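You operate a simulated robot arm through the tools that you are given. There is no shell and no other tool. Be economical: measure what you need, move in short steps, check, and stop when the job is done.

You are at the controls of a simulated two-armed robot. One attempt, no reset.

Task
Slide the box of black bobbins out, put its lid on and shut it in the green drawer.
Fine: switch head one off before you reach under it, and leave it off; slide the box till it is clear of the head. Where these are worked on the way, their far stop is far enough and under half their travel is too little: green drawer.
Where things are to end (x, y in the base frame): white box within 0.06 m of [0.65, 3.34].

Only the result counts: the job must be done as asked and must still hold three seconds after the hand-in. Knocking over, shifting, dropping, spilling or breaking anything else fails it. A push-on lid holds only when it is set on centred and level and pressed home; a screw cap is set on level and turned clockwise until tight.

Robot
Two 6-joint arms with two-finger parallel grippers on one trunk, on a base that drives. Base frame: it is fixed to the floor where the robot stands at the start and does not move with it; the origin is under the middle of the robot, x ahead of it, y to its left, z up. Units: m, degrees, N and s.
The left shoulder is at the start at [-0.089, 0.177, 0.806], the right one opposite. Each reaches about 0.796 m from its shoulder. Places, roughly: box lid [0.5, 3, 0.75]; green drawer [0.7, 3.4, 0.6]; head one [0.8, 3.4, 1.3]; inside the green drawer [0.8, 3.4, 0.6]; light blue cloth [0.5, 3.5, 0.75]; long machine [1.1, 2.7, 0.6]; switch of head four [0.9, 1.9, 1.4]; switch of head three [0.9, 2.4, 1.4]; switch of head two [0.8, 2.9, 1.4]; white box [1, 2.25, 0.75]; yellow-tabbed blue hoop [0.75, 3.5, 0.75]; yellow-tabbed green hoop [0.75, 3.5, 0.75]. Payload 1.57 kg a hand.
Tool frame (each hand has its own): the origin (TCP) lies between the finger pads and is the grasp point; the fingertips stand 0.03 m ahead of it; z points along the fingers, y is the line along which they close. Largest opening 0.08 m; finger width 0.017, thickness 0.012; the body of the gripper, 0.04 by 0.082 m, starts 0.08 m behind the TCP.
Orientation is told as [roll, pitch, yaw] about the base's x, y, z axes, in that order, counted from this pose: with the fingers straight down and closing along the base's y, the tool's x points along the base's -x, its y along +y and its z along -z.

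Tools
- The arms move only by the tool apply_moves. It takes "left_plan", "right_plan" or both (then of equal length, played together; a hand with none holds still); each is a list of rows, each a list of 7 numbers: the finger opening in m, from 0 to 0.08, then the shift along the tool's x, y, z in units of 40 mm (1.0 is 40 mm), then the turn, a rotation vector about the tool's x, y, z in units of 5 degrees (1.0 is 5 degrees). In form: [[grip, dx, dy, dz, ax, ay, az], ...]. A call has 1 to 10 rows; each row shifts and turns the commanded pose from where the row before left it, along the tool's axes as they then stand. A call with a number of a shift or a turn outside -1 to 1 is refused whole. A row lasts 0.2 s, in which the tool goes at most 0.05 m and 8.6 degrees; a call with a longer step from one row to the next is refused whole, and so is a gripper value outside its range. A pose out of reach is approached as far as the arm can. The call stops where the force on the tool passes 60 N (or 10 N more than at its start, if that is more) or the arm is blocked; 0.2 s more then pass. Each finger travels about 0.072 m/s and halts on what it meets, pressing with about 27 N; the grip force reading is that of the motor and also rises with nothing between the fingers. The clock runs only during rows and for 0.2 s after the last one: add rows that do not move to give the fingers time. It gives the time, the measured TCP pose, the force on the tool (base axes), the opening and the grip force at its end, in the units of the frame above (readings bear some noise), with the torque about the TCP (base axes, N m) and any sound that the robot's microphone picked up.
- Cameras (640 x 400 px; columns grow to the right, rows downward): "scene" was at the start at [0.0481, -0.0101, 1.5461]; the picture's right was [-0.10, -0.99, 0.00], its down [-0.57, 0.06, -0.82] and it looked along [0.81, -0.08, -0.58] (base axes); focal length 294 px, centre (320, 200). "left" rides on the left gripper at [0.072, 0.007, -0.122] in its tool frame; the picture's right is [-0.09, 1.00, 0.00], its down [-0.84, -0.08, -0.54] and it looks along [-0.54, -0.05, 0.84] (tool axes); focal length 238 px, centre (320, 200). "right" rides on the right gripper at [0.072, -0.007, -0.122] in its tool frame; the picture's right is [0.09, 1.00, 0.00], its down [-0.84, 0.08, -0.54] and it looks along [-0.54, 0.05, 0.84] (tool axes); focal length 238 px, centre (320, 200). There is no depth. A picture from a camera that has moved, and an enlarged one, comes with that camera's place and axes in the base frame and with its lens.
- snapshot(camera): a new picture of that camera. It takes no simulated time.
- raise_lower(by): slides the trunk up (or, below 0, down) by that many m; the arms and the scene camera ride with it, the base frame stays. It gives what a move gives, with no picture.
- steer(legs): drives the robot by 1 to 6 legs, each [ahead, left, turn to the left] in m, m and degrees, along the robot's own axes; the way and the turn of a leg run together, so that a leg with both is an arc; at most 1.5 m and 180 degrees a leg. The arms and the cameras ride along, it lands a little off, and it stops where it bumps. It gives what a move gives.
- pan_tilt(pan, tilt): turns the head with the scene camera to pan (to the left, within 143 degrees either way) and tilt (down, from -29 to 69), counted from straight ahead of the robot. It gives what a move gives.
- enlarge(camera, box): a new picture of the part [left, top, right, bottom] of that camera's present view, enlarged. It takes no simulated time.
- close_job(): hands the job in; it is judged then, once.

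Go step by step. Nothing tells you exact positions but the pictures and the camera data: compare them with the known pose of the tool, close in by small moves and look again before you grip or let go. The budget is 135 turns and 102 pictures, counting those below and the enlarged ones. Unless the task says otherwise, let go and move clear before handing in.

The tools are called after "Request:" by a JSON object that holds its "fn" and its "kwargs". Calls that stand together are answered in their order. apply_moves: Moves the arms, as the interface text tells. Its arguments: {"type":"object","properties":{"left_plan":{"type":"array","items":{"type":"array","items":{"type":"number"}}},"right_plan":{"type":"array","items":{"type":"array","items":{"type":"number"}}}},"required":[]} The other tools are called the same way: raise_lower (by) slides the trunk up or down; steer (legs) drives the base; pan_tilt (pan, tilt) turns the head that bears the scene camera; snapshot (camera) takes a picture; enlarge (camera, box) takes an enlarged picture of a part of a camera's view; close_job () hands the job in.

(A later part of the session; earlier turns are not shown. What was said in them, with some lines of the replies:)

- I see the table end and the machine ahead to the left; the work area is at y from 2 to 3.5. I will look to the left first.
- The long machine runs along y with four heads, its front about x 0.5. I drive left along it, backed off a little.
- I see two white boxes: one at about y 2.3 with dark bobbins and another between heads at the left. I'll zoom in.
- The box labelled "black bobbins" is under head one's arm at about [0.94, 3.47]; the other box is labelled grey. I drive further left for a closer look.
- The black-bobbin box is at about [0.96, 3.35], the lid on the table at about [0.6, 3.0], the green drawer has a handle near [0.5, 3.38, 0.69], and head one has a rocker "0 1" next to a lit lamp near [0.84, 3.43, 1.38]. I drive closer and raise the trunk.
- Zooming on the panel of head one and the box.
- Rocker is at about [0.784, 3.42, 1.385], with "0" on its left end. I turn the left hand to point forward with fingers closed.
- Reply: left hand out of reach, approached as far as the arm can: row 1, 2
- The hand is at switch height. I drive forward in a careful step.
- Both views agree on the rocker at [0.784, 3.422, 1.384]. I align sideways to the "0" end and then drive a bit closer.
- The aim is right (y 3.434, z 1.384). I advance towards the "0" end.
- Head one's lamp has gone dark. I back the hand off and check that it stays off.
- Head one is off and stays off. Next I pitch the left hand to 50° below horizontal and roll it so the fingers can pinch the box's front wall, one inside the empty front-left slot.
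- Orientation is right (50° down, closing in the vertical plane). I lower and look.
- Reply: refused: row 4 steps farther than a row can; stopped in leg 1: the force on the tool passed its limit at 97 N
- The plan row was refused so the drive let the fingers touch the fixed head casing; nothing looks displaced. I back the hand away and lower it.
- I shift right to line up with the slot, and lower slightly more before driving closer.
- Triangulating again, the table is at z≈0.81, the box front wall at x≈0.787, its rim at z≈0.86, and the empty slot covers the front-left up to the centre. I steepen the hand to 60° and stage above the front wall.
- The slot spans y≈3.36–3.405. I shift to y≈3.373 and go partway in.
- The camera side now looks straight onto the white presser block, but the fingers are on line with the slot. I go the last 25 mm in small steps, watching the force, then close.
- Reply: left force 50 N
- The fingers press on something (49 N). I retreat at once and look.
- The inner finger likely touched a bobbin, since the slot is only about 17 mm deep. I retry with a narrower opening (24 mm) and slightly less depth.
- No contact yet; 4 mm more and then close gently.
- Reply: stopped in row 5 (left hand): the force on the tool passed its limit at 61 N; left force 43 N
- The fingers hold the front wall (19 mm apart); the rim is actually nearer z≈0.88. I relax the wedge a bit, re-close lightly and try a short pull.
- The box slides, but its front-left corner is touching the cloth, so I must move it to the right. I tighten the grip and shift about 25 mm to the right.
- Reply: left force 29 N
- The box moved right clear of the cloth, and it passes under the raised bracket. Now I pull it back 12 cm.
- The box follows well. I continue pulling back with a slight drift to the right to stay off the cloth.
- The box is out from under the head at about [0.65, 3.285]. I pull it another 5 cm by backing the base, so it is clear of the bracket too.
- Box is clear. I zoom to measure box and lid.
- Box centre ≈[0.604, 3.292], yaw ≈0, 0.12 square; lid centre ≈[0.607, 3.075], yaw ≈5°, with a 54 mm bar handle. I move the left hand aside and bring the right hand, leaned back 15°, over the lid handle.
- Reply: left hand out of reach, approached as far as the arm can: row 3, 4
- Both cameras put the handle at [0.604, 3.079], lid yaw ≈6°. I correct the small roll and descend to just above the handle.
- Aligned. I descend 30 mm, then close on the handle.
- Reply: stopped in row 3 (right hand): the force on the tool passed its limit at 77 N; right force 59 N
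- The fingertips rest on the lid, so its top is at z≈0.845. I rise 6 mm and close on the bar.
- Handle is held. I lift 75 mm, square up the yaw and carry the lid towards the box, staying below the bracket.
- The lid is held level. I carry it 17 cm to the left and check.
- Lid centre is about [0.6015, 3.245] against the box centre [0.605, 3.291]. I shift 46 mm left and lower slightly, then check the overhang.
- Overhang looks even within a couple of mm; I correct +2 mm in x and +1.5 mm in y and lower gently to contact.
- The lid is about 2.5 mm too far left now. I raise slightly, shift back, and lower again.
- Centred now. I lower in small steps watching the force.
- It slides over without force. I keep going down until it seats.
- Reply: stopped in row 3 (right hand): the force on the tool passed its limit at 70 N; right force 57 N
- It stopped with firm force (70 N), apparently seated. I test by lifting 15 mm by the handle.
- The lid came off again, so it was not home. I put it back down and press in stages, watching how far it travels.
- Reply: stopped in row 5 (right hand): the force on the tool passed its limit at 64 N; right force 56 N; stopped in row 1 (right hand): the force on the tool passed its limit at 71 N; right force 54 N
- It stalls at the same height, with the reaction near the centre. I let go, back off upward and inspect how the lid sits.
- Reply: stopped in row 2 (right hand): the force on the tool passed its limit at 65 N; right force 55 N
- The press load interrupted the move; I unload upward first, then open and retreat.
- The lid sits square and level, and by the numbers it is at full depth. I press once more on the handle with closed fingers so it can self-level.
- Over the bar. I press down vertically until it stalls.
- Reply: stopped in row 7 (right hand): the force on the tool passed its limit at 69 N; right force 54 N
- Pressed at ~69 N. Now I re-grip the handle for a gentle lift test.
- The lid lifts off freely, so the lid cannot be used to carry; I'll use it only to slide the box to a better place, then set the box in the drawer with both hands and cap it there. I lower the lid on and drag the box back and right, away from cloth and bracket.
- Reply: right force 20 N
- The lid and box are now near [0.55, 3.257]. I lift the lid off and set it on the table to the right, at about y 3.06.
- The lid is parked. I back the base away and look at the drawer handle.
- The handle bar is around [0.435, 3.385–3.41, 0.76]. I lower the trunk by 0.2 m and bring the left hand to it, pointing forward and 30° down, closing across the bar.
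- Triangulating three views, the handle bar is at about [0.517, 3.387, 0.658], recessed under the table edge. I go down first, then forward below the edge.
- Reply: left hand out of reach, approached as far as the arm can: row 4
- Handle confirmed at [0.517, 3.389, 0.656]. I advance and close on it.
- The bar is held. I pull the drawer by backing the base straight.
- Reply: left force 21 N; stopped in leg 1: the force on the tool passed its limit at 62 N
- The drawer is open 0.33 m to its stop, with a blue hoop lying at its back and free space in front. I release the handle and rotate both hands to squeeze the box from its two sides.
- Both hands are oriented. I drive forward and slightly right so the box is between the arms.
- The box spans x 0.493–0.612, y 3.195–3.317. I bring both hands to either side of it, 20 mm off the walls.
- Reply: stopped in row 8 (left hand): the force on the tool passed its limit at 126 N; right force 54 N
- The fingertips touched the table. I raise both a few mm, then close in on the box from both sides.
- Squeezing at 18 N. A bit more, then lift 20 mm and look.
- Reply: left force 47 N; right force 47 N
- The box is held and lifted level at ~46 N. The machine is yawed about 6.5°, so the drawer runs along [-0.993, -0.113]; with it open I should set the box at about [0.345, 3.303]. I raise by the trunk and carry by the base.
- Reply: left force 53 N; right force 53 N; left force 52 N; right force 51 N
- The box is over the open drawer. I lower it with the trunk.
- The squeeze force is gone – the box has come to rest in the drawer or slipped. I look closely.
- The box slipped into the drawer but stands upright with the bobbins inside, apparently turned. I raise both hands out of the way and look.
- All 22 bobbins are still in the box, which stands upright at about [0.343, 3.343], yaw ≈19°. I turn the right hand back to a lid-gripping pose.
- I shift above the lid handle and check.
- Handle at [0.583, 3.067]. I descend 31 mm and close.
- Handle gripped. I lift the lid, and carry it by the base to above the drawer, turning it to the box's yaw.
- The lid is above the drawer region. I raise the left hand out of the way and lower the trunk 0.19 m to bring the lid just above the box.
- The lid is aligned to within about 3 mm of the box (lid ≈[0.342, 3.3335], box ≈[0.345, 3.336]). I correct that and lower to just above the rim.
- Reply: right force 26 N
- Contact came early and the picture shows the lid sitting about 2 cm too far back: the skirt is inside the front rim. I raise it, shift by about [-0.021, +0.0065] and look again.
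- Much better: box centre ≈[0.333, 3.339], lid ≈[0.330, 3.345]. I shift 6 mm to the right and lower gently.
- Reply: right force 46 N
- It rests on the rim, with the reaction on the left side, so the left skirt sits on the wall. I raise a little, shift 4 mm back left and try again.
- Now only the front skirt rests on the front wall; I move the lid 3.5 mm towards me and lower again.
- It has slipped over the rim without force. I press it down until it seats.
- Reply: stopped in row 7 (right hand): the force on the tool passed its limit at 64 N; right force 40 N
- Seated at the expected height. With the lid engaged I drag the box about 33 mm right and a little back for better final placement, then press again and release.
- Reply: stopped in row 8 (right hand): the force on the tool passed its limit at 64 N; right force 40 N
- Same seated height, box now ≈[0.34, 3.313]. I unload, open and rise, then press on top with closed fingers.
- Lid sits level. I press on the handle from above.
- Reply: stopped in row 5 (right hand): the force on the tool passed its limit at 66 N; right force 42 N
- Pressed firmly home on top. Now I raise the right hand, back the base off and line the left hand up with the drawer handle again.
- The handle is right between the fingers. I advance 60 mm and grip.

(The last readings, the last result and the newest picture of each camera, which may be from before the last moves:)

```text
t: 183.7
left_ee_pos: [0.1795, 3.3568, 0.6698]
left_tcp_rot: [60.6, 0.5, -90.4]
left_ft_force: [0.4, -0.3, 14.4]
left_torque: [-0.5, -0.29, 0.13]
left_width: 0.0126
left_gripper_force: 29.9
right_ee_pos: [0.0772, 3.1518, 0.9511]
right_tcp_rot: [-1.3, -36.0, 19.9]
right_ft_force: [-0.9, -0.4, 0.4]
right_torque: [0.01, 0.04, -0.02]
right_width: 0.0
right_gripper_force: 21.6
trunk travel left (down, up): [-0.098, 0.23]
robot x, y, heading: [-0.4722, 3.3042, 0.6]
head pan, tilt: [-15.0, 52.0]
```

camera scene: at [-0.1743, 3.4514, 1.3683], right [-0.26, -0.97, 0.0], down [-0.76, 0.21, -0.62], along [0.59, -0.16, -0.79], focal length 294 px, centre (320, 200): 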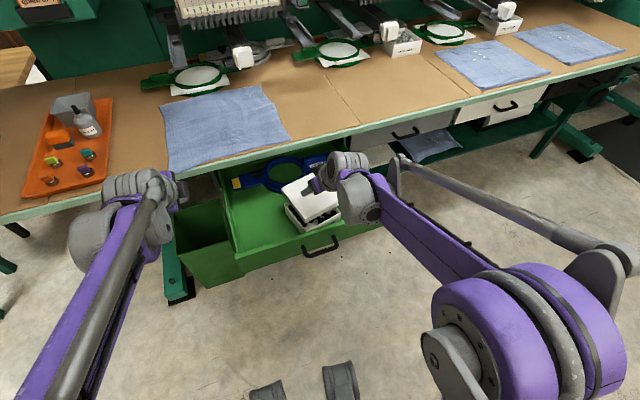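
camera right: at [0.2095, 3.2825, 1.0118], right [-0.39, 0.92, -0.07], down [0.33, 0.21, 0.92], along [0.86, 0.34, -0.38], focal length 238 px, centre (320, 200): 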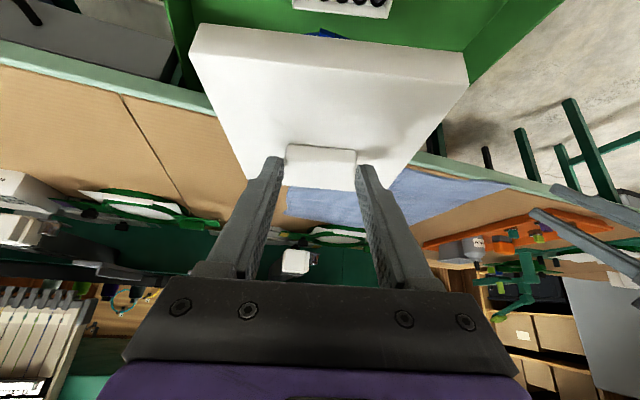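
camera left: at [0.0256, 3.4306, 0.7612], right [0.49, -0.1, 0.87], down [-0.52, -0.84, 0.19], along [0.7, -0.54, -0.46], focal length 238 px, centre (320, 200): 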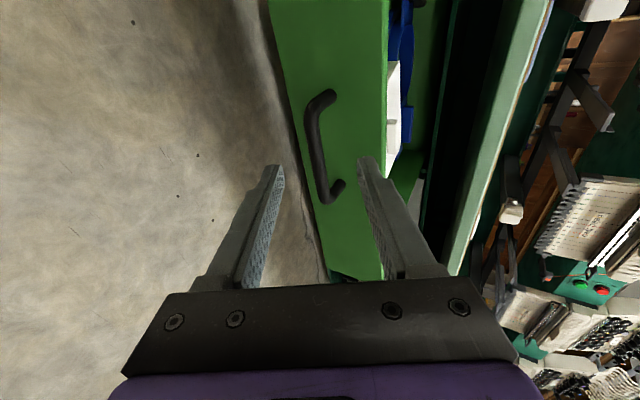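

Gripped. I push the drawer in along its slide with the base, in two legs.

Request:
{"fn": "steer", "kwargs": {"legs": [[0.16, 0.017, 0]]}}

Request:
{"fn": "steer", "kwargs": {"legs": [[0.15, 0.016, 0]]}}

```text
t: 185.2
left_ee_pos: [0.3371, 3.3732, 0.6693]
left_tcp_rot: [60.7, 0.6, -90.6]
left_ft_force: [-0.2, 0.6, 20.1]
left_torque: [-0.32, -0.35, 0.48]
left_width: 0.0126
left_gripper_force: 29.6
right_ee_pos: [0.2352, 3.1688, 0.9516]
right_tcp_rot: [-1.3, -36.0, 19.8]
right_ft_force: [0.6, -0.2, 0.1]
right_torque: [-0.03, 0.01, -0.03]
right_width: 0.0
right_gripper_force: 21.7
trunk travel left (down, up): [-0.098, 0.23]
robot x, y, heading: [-0.3154, 3.3243, 0.4]
head pan, tilt: [-15.0, 52.0]
```

```text
t: 186.5
left_ee_pos: [0.488, 3.3905, 0.6696]
left_tcp_rot: [60.7, 0.5, -90.7]
left_ft_force: [2.1, -12.3, 14.9]
left_torque: [-0.52, -0.32, 0.06]
left_width: 0.013
left_gripper_force: 29.2
right_ee_pos: [0.3868, 3.186, 0.951]
right_tcp_rot: [-1.3, -36.1, 19.9]
right_ft_force: [0.7, 0.4, 0.1]
right_torque: [0.0, -0.01, 0.0]
right_width: 0.0001
right_gripper_force: 21.3
trunk travel left (down, up): [-0.098, 0.23]
robot x, y, heading: [-0.16, 3.3431, 0.6]
head pan, tilt: [-15.0, 52.0]
```

About 18 mm remain; I push the last bit with the arm until it stops.

Request:
{"fn": "apply_moves", "kwargs": {"left_plan": [[0.0, 0.03, 0.12, 0.21, 0, 0, 0], [0.0, 0.03, 0.12, 0.21, 0, 0, 0], [0.0, 0.01, 0.06, 0.11, 0, 0, 0], [0.0, 0.01, 0.06, 0.11, 0, 0, 0], [0.0, 0, 0.06, 0.11, 0, 0, 0], [0.0, 0, 0.06, 0.11, 0, 0, 0]]}}

```text
t: 187.3
left_ee_pos: [0.5071, 3.3929, 0.6656]
left_tcp_rot: [60.0, 0.3, -90.3]
left_ft_force: [-9.0, -1.0, -4.1]
left_torque: [-0.44, 0.03, 0.24]
left_width: 0.0128
left_gripper_force: 29.1
right_ee_pos: [0.3862, 3.1861, 0.9511]
right_tcp_rot: [-1.4, -35.9, 19.9]
right_ft_force: [0.0, 0.0, -0.6]
right_torque: [-0.01, -0.04, 0.02]
right_width: 0.0
right_gripper_force: 21.5
trunk travel left (down, up): [-0.098, 0.23]
robot x, y, heading: [-0.1595, 3.3415, 0.4]
head pan, tilt: [-15.0, 52.0]
stopped in row 3 (left hand): the force on the tool passed its limit at 66 N (the readings are from after the stop); the commanded pose is now the measured one
```

The drawer is fully shut at its stop. I release the handle, back off and take a final look.

Request:
{"fn": "apply_moves", "kwargs": {"left_plan": [[0.03, 0, 0, 0, 0, 0, 0], [0.05, 0, 0, 0, 0, 0, 0], [0.05, 0, 0, 0, 0, 0, 0], [0.05, 0, 0, -0.6, 0, 0, 0], [0.05, 0, 0, -0.8, 0, 0, 0], [0.05, 0, 0, -0.8, 0, 0, 0]]}}

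Request:
{"fn": "steer", "kwargs": {"legs": [[-0.3, 0, 0]]}}

Request:
{"fn": "snapshot", "kwargs": {"camera": "scene"}}

```text
t: 188.7
left_ee_pos: [0.432, 3.3935, 0.7086]
left_tcp_rot: [60.2, 0.4, -90.3]
left_ft_force: [-0.5, -0.7, -0.2]
left_torque: [0.0, -0.01, 0.02]
left_width: 0.0499
left_gripper_force: 0.0
right_ee_pos: [0.3846, 3.1861, 0.9505]
right_tcp_rot: [-1.2, -36.0, 19.9]
right_ft_force: [-0.2, 0.3, -0.7]
right_torque: [0.0, 0.01, -0.01]
right_width: 0.0002
right_gripper_force: 21.5
trunk travel left (down, up): [-0.098, 0.23]
robot x, y, heading: [-0.1609, 3.346, 0.6]
head pan, tilt: [-15.0, 52.0]
```

```text
t: 190.8
left_ee_pos: [0.1345, 3.3868, 0.7085]
left_tcp_rot: [60.1, 0.4, -90.8]
left_ft_force: [-0.4, 0.4, -0.2]
left_torque: [-0.02, 0.0, 0.0]
left_width: 0.0503
left_gripper_force: 0.0
right_ee_pos: [0.0848, 3.1805, 0.9518]
right_tcp_rot: [-1.3, -35.9, 19.5]
right_ft_force: [0.8, 0.8, -0.4]
right_torque: [0.0, 0.02, 0.0]
right_width: 0.0002
right_gripper_force: 21.4
trunk travel left (down, up): [-0.098, 0.23]
robot x, y, heading: [-0.46, 3.3392, 0.2]
head pan, tilt: [-15.0, 52.0]
```

```text
1 pictures are left
camera scene: at [-0.407, 3.3202, 1.3683], right [-0.26, -0.97, 0.0], down [-0.76, 0.2, -0.62], along [0.6, -0.16, -0.79], focal length 294 px, centre (320, 200)
```

scene: 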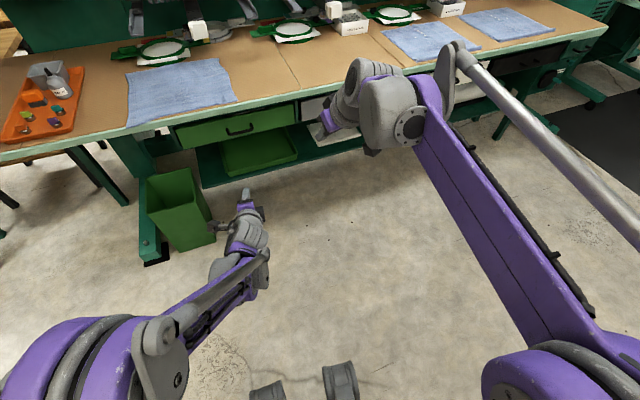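

The green drawer is shut with the capped box inside, and both hands are clear. The cloth, hoops and other boxes look in place, with only the cloth corner slightly wrinkled, so I hand in.

Request:
{"fn": "close_job", "kwargs": {}}

```text
The job is handed in.
```

I switched head one off, slid the box of black bobbins out, put its lid on, and shut it in the green drawer; the job is handed in.

- **Box position:** I estimate it rests at about [0.67, 3.35]. That is within the 0.06 m limit of [0.65, 3.34], but I could not see it after the drawer closed.
- **Box slipped:** it came out of my grip while I was lowering it into the drawer. It landed upright, and I counted all 22 bobbins still in it.
- **Lid hold:** it reached full depth, looked level, and I pressed it at about 65 N. On the table, though, it lifted off freely twice after similar presses, so I am not certain it is locked on.
- **Other contact:** an early drive bumped the left hand against head one's casing at 97 N, with nothing visibly moved. The box also wrinkled the corner of the light blue cloth slightly.
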